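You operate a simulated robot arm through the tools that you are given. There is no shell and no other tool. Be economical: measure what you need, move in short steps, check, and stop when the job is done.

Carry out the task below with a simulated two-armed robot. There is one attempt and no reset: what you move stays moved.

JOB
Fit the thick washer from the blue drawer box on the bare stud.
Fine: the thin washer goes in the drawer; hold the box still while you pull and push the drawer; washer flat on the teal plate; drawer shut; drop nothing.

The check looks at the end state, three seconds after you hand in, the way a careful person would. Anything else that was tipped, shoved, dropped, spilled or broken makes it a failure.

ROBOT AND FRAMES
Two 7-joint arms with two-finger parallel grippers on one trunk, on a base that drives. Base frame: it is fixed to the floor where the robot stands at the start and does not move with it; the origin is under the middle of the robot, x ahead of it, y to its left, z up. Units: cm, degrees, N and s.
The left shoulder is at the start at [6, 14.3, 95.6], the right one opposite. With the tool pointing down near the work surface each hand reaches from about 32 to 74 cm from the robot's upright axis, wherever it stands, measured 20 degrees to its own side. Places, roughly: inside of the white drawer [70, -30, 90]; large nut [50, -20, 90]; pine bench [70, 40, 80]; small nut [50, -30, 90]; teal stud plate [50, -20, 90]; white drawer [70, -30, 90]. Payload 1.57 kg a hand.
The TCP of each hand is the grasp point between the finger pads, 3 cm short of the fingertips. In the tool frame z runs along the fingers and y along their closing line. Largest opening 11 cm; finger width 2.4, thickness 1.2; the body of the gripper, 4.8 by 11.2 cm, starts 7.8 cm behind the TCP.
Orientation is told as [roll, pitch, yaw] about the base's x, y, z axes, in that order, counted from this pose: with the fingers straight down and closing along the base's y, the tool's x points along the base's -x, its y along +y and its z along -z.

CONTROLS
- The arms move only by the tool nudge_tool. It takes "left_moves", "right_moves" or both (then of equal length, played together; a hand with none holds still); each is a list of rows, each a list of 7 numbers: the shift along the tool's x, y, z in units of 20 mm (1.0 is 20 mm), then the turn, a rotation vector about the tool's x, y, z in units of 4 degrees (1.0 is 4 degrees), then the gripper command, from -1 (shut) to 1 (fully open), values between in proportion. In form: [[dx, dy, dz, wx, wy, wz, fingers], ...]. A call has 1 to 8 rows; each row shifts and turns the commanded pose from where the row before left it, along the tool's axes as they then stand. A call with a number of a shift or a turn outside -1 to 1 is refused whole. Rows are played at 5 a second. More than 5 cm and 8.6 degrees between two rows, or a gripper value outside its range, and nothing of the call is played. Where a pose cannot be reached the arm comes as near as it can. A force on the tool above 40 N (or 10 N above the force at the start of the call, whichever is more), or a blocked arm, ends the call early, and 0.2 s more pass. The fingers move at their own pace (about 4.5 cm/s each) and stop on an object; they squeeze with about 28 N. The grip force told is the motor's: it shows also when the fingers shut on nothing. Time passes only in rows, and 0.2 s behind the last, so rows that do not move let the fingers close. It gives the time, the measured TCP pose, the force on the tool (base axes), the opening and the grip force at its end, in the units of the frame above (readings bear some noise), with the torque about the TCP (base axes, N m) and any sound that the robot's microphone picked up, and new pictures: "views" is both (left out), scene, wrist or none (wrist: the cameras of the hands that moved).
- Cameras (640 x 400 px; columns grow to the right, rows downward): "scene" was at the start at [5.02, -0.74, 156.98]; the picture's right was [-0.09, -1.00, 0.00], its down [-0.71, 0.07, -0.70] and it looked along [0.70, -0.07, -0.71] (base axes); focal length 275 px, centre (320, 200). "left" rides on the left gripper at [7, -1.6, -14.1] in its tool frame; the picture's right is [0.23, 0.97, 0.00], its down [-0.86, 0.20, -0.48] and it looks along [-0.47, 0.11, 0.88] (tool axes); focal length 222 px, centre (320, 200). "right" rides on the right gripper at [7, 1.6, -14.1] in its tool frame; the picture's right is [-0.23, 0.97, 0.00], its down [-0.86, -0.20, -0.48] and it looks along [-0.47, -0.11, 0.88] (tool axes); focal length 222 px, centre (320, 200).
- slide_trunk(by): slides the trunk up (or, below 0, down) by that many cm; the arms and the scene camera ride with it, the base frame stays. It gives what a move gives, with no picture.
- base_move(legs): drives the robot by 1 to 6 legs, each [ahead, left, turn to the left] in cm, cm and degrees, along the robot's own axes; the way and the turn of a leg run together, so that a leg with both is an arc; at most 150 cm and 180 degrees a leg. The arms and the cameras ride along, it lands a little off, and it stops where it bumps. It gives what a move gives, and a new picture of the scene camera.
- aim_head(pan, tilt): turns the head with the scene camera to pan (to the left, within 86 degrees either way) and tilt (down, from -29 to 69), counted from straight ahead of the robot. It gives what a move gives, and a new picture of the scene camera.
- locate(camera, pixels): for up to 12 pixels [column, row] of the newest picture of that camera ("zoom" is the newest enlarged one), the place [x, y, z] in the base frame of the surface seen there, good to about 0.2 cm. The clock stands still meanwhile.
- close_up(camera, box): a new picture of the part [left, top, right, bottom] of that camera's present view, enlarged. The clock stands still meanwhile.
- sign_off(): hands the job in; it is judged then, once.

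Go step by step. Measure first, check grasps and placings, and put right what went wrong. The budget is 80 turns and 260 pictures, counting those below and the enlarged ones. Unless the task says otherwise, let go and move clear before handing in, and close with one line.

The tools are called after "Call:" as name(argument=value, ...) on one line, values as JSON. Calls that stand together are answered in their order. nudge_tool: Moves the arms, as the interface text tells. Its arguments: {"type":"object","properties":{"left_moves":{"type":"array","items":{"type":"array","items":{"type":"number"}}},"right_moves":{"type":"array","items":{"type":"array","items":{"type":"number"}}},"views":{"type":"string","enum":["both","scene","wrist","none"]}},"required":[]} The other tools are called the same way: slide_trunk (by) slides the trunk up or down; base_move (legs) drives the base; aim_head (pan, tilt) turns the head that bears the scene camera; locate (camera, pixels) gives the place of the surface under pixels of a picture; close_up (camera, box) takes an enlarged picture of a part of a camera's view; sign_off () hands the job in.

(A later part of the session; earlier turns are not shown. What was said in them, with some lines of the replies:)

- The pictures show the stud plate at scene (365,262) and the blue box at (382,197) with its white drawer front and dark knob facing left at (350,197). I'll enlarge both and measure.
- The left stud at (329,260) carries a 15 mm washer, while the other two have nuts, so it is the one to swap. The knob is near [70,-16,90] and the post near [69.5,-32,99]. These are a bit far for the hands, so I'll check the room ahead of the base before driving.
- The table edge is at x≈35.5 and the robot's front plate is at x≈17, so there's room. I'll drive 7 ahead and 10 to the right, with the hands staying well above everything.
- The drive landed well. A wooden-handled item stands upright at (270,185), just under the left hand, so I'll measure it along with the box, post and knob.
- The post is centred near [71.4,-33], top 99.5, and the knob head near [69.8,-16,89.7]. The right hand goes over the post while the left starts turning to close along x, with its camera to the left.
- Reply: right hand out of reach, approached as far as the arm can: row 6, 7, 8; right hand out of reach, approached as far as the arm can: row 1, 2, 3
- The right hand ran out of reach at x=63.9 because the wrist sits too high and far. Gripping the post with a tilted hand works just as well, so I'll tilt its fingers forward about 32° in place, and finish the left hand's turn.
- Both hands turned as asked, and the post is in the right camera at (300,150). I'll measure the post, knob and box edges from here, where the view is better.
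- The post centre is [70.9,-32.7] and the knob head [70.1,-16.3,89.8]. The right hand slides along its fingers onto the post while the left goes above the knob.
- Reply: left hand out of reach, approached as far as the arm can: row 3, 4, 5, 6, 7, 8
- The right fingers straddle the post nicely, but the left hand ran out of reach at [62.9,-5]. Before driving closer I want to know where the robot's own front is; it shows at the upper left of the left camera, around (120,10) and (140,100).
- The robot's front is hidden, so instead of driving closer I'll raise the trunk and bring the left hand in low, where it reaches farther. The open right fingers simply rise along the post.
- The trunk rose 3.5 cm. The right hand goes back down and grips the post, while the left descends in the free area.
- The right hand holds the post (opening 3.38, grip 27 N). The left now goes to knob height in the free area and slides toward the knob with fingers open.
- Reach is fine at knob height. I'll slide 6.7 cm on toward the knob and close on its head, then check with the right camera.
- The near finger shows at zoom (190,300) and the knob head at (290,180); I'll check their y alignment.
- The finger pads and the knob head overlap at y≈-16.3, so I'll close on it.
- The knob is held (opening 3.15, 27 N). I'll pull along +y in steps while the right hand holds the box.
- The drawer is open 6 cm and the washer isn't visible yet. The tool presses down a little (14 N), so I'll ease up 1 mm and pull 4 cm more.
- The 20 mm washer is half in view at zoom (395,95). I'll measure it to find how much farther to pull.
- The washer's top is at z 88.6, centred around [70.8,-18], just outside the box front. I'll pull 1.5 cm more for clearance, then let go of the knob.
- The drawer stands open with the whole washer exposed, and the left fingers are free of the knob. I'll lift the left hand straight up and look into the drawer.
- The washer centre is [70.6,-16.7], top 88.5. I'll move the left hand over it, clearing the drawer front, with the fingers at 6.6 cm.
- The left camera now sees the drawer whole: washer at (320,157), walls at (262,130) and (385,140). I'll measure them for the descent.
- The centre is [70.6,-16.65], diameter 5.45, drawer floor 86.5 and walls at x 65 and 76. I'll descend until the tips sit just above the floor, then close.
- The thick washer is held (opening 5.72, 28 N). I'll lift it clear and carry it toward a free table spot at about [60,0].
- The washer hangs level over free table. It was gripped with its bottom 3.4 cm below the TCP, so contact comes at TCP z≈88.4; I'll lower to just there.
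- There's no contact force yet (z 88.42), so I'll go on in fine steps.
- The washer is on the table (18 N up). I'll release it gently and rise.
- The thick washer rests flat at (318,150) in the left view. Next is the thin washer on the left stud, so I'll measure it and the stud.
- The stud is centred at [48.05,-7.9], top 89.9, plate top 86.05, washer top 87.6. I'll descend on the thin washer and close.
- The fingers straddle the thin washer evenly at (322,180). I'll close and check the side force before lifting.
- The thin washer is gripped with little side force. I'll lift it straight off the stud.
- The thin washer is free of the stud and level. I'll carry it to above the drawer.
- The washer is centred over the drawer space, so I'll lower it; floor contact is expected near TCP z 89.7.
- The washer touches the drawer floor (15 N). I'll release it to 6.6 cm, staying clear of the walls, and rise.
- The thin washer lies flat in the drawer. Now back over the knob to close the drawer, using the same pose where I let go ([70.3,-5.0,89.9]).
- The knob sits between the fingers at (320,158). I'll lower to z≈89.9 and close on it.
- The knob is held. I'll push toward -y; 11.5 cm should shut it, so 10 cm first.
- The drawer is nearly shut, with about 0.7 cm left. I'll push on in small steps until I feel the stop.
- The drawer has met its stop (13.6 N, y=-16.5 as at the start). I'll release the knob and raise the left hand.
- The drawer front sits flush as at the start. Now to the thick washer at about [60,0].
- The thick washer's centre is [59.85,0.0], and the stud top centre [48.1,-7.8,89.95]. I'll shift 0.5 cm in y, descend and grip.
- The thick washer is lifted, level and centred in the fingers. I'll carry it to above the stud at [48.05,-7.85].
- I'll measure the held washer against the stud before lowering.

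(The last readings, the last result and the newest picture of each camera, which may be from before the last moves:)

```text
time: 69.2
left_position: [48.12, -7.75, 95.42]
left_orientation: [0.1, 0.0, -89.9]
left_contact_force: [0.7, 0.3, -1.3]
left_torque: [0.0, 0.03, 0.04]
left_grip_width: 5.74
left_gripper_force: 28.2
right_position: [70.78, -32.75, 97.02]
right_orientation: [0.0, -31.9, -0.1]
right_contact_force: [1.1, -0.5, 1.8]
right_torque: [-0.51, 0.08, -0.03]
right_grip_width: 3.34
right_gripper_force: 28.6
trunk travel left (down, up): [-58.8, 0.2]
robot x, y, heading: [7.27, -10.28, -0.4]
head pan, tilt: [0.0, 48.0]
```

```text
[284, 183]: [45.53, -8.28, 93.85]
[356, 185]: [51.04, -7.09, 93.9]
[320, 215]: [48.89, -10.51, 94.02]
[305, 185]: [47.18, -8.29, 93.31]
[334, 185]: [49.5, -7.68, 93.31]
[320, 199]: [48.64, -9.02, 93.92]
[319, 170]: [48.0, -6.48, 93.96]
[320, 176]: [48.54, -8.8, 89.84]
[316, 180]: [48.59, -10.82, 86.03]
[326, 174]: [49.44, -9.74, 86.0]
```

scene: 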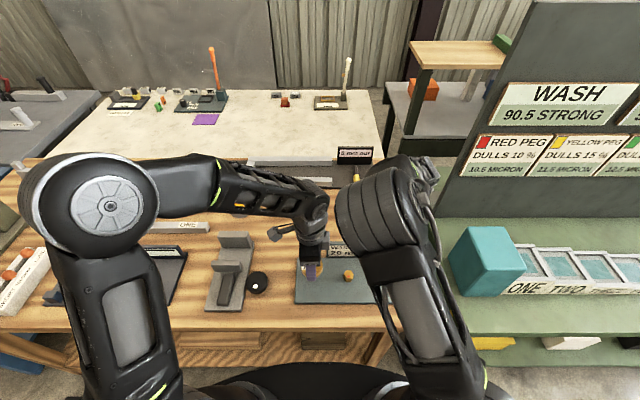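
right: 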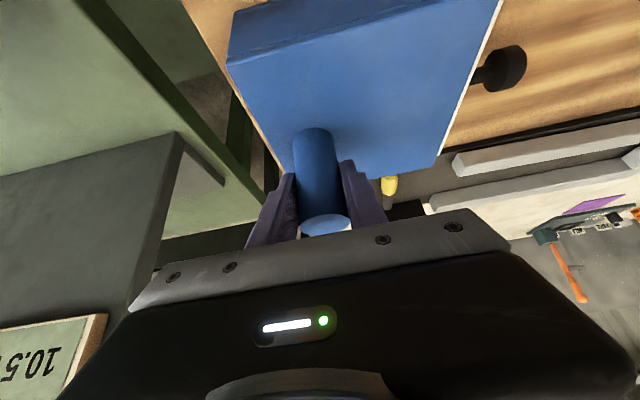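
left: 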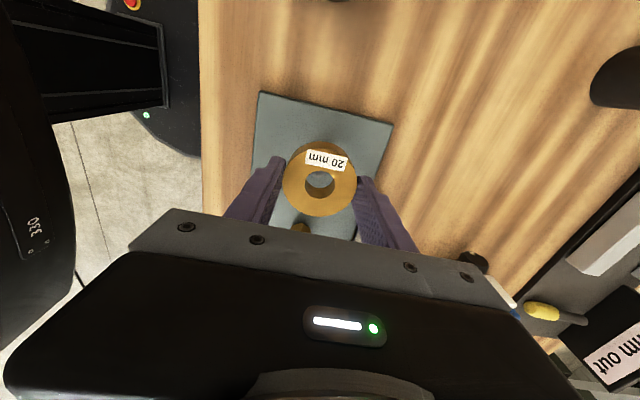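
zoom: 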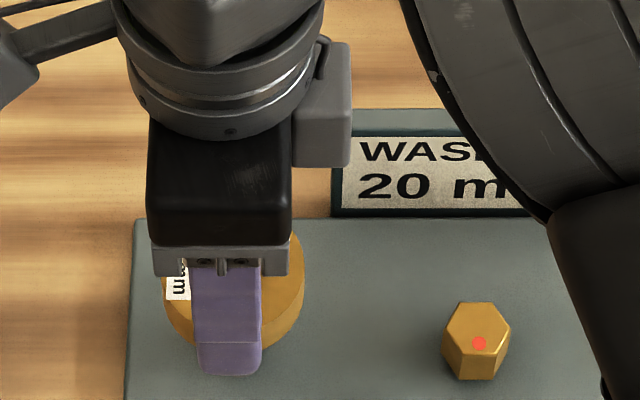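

The washer centre reads [48.3,-7.75] against the stud at [48.1,-7.85], and the hole has about 0.3 cm play. I'll correct by 0.15 and 0.1 cm, then lower slowly over the stud tip.

Call:
nudge_tool(left_moves=[[-0.05, -0.08, 0, 0, 0, 0, -1], [0, 0, 0.5, 0, 0, 0, -1], [0, 0, 0.4, 0, 0, 0, -1], [0, 0, 0.2, 0, 0, 0, -1], [0, 0, 0.1, 0, 0, 0, -1], [0, 0, 0.1, 0, 0, 0, -1], [0, 0, 0.1, 0, 0, 0, -1]], views="wrist")

Call:
close_up(camera="left", box=[240, 120, 400, 220])

```text
time: 70.8
left_position: [48.18, -7.95, 92.72]
left_orientation: [0.1, 0.1, -89.8]
left_contact_force: [0.6, 0.5, -1.5]
left_torque: [0.04, -0.03, 0.02]
left_grip_width: 5.7
left_gripper_force: 27.9
right_position: [70.83, -32.66, 97.04]
right_orientation: [0.0, -31.9, -0.1]
right_contact_force: [-0.1, 0.8, 1.7]
right_torque: [-0.53, 0.01, -0.08]
right_grip_width: 3.34
right_gripper_force: 27.8
trunk travel left (down, up): [-58.8, 0.2]
robot x, y, heading: [7.21, -9.73, 0.1]
head pan, tilt: [0.0, 48.0]
```

left: 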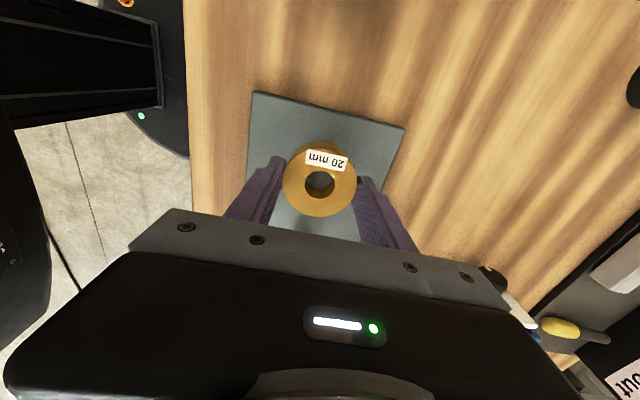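

```text
4.00 times, centred on (320, 170) of left
```

zoom: 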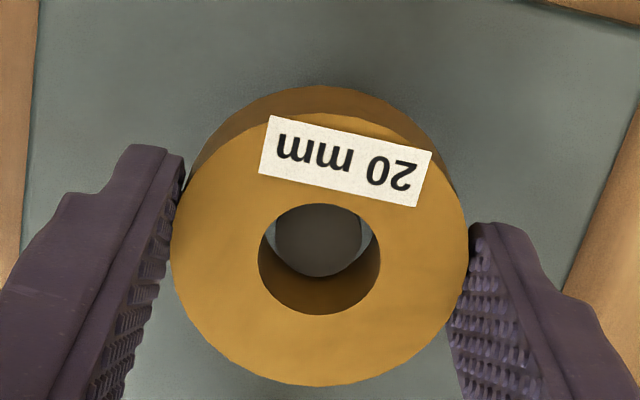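

The stud shows centred in the hole at zoom (320,240) and there's no contact force, so it has entered. I'll lower to just above the plate.

Call:
nudge_tool(left_moves=[[0, 0, 0.3, 0, 0, 0, -1], [0, 0, 0.3, 0, 0, 0, -1], [0, 0, 0.3, 0, 0, 0, -1], [0, 0, 0.3, 0, 0, 0, -1], [0, 0, 0.25, 0, 0, 0, -1], [0, 0, 0.1, 0, 0, 0, -1], [0, 0, 0.05, 0, 0, 0, -1], [0, 0, 0, 0, 0, 0, -1]], views="none")

Call:
nudge_tool(left_moves=[[0, 0, 0.05, 0, 0, 0, -1], [0, 0, 0, 0, 0, 0, -1]], views="none")

```text
time: 72.7
left_position: [47.98, -7.94, 89.46]
left_orientation: [0.3, -0.1, -89.9]
left_contact_force: [-0.8, 2.9, 18.5]
left_torque: [0.09, 0.11, -0.02]
left_grip_width: 5.71
left_gripper_force: 28.2
right_position: [70.59, -32.63, 97.05]
right_orientation: [0.1, -32.0, -0.2]
right_contact_force: [-0.8, 0.1, -0.3]
right_torque: [-0.29, 0.25, -0.04]
right_grip_width: 3.37
right_gripper_force: 28.2
trunk travel left (down, up): [-58.8, 0.2]
robot x, y, heading: [6.98, -9.75, -0.3]
head pan, tilt: [0.0, 48.0]
```

```text
time: 73.2
left_position: [47.95, -7.88, 89.38]
left_orientation: [0.2, -0.1, -89.9]
left_contact_force: [0.9, 3.5, 18.7]
left_torque: [0.03, 0.02, 0.02]
left_grip_width: 5.71
left_gripper_force: 28.0
right_position: [70.8, -32.8, 97.02]
right_orientation: [0.0, -31.9, 0.0]
right_contact_force: [-1.4, 0.1, -0.6]
right_torque: [-0.31, 0.38, -0.05]
right_grip_width: 3.36
right_gripper_force: 27.7
trunk travel left (down, up): [-58.8, 0.2]
robot x, y, heading: [7.27, -9.96, 0.0]
head pan, tilt: [0.0, 48.0]
```

The washer is seated on the plate (18.7 N at z 89.4). I'll release and rise straight up.

Call:
nudge_tool(left_moves=[[0, 0, -0.07, 0, 0, 0, 0.0], [0, 0, 0, 0, 0, 0, 0.3], [0, 0, 0, 0, 0, 0, 0.3], [0, 0, -0.4, 0, 0, 0, 0.3], [0, 0, -0.9, 0, 0, 0, 0.3], [0, 0, -0.9, 0, 0, 0, 0.3], [0, 0, -0.9, 0, 0, 0, 0.3], [0, 0, -0.9, 0, 0, 0, 0.3]], views="wrist")

Call:
close_up(camera="left", box=[240, 100, 400, 200])

```text
time: 75.0
left_position: [47.88, -7.86, 97.54]
left_orientation: [0.2, -0.1, -89.8]
left_contact_force: [0.4, -0.3, -0.6]
left_torque: [0.02, 0.0, -0.01]
left_grip_width: 7.14
left_gripper_force: 0.0
right_position: [70.74, -32.76, 97.05]
right_orientation: [0.0, -31.9, -0.1]
right_contact_force: [0.1, -0.7, 3.9]
right_torque: [-0.51, -0.13, -0.11]
right_grip_width: 3.33
right_gripper_force: 28.4
trunk travel left (down, up): [-58.8, 0.2]
robot x, y, heading: [6.78, -9.78, -0.3]
head pan, tilt: [0.0, 48.0]
```

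left: 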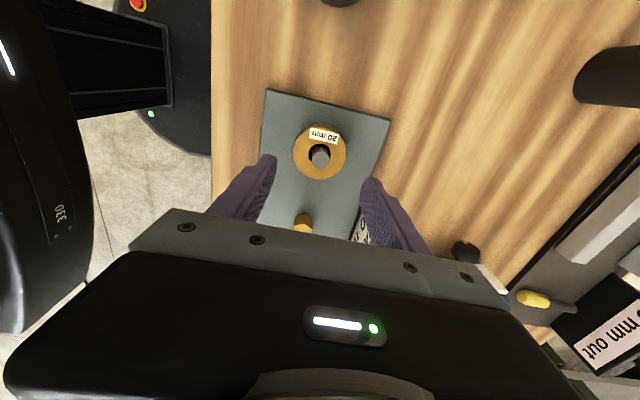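

```text
4.00 times, centred on (320, 150) of left
```

zoom: 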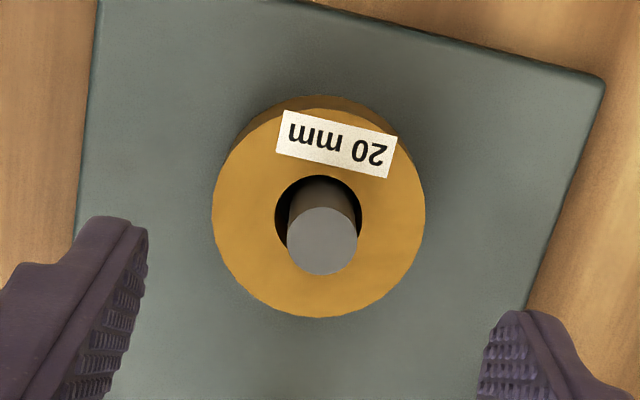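

The washer sits around the stud. I'll check its flatness, then open the right hand and draw it back along its fingers.

Call:
locate(camera="zoom", pixels=[[220, 210], [418, 215], [318, 308], [380, 170], [270, 130], [323, 240]])

Call:
nudge_tool(right_moves=[[0, 0, 0, 0, 0, 0, -0.2], [0, 0, 0, 0, 0, 0, 0.4], [0, 0, 0, 0, 0, 0, 0.8], [0, 0, 0, 0, 0, 0, 0.8], [0, 0, 0, 0, 0, 0, 0.8], [0, 0, 0, 0, 0, 0, 0.8], [0, 0, -0.5, 0, 0, 0, 0.8], [0, 0, -0.8, 0, 0, 0, 0.8]], views="wrist")

```text
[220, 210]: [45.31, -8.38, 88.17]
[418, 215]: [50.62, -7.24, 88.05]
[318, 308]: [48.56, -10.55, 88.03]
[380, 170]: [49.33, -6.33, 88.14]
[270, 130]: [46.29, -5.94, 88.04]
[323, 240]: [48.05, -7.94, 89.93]
```

```text
time: 76.8
left_position: [47.99, -7.9, 97.66]
left_orientation: [0.1, -0.1, -90.0]
left_contact_force: [0.2, 0.2, -0.3]
left_torque: [-0.01, 0.0, -0.01]
left_grip_width: 7.16
left_gripper_force: 0.1
right_position: [69.3, -32.78, 99.29]
right_orientation: [0.1, -32.1, -0.1]
right_contact_force: [-0.6, 0.5, -0.3]
right_torque: [0.01, -0.02, 0.02]
right_grip_width: 9.89
right_gripper_force: 0.1
trunk travel left (down, up): [-58.8, 0.2]
robot x, y, heading: [6.84, -9.63, -0.0]
head pan, tilt: [0.0, 48.0]
```

right: 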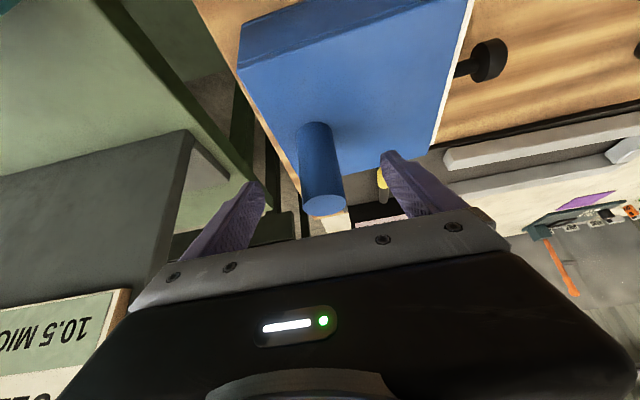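

The washer top reads 88.05 to 88.17 all round, which is flat, and the right hand is free of the post. I'll draw both hands clear.

Call:
nudge_tool(right_moves=[[0, 0, -0.9, 0, 0, 0, 0.8], [0, 0, -0.9, 0, 0, 0, 0.8], [0, 0, -0.9, 0, 0, 0, 0.8], [0, 0, -0.9, 0, 0, 0, 0.8], [0, 0, -0.9, 0, 0, 0, 0.8], [0.4, -0.8, -0.9, 0, 0, 0, 0.8], [0.4, -0.8, -0.6, 0, 0, 0, 0.8], [0.4, -0.8, -0.6, 0, 0, 0, 0.8]], left_moves=[[0, 0, -0.9, 0, 0, 0, 0.3], [0, 0, -0.9, 0, 0, 0, 0.3], [0, 0, -0.9, 0, 0, 0, 0.3], [0, 0, -0.9, 0, 0, 0, 0.3], [0.9, 0, -0.9, 0, 0, 0, 0.3], [0.9, 0, -0.9, 0, 0, 0, 0.3], [0.9, 0, 0, 0, 0, 0, 0.3], [0.9, 0, 0, 0, 0, 0, 0.3]], views="both")

Call:
close_up(camera="right", box=[160, 0, 640, 260])

Call:
close_up(camera="scene", box=[230, 180, 430, 305])

```text
time: 78.7
left_position: [47.83, -0.66, 108.28]
left_orientation: [0.2, 0.0, -89.9]
left_contact_force: [-0.6, -0.5, 0.6]
left_torque: [0.0, -0.03, 0.01]
left_grip_width: 7.14
left_gripper_force: 0.0
right_position: [60.33, -37.68, 109.17]
right_orientation: [0.2, -32.0, -0.1]
right_contact_force: [-0.7, -0.1, 0.2]
right_torque: [0.04, 0.01, 0.01]
right_grip_width: 9.87
right_gripper_force: 0.0
trunk travel left (down, up): [-58.8, 0.2]
robot x, y, heading: [7.28, -9.48, -0.2]
head pan, tilt: [0.0, 48.0]
```

scene: 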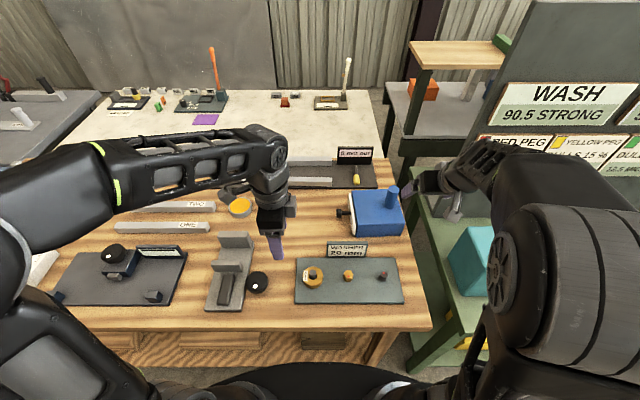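
right: 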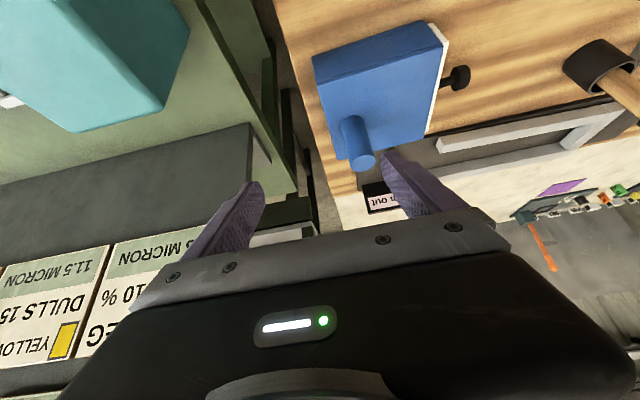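
left: 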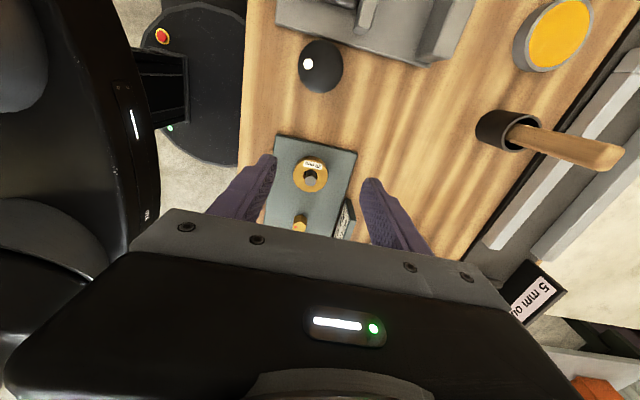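

```text
1.33 times, centred on (400, 130) of right
```

zoom: 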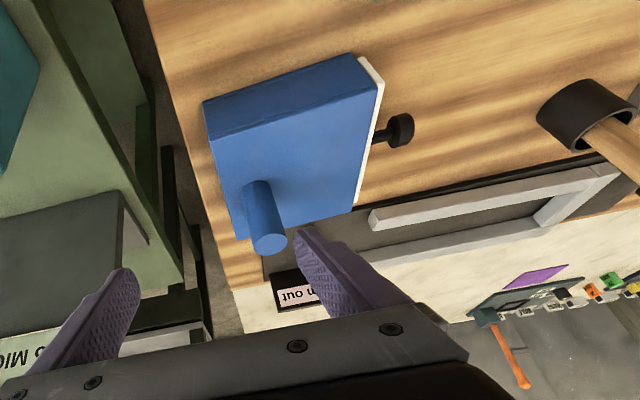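

```text
3.20 times, centred on (330, 242) of scene
```

zoom: 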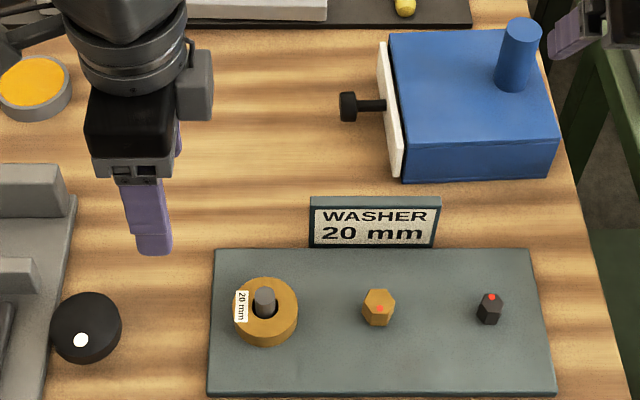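

Everything looks in place. One last close look at the drawer front's gap, compared with the start.

Call:
close_up(camera="scene", box=[330, 175, 420, 240])

Call:
locate(camera="scene", pixels=[[341, 213], [345, 213], [394, 191], [352, 218], [356, 232], [402, 232]])

```text
6.15 times, centred on (375, 208) of scene
```

zoom: 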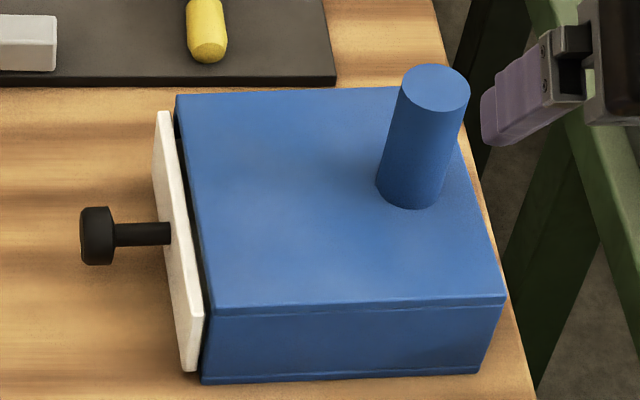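

```text
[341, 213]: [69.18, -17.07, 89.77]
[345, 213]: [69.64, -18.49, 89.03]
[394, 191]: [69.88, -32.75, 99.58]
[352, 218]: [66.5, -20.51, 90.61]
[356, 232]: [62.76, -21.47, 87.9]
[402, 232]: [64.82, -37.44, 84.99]
```

The drawer front and knob are where they began, the washer is on the stud, and both hands are clear, so I'm handing in.

Call:
sign_off()

```text
The job is handed in.
```

The 20 mm washer lies flat on the teal plate around the stud, the 15 mm washer is in the shut drawer, the box was held for both the pull and the push, and nothing was dropped.
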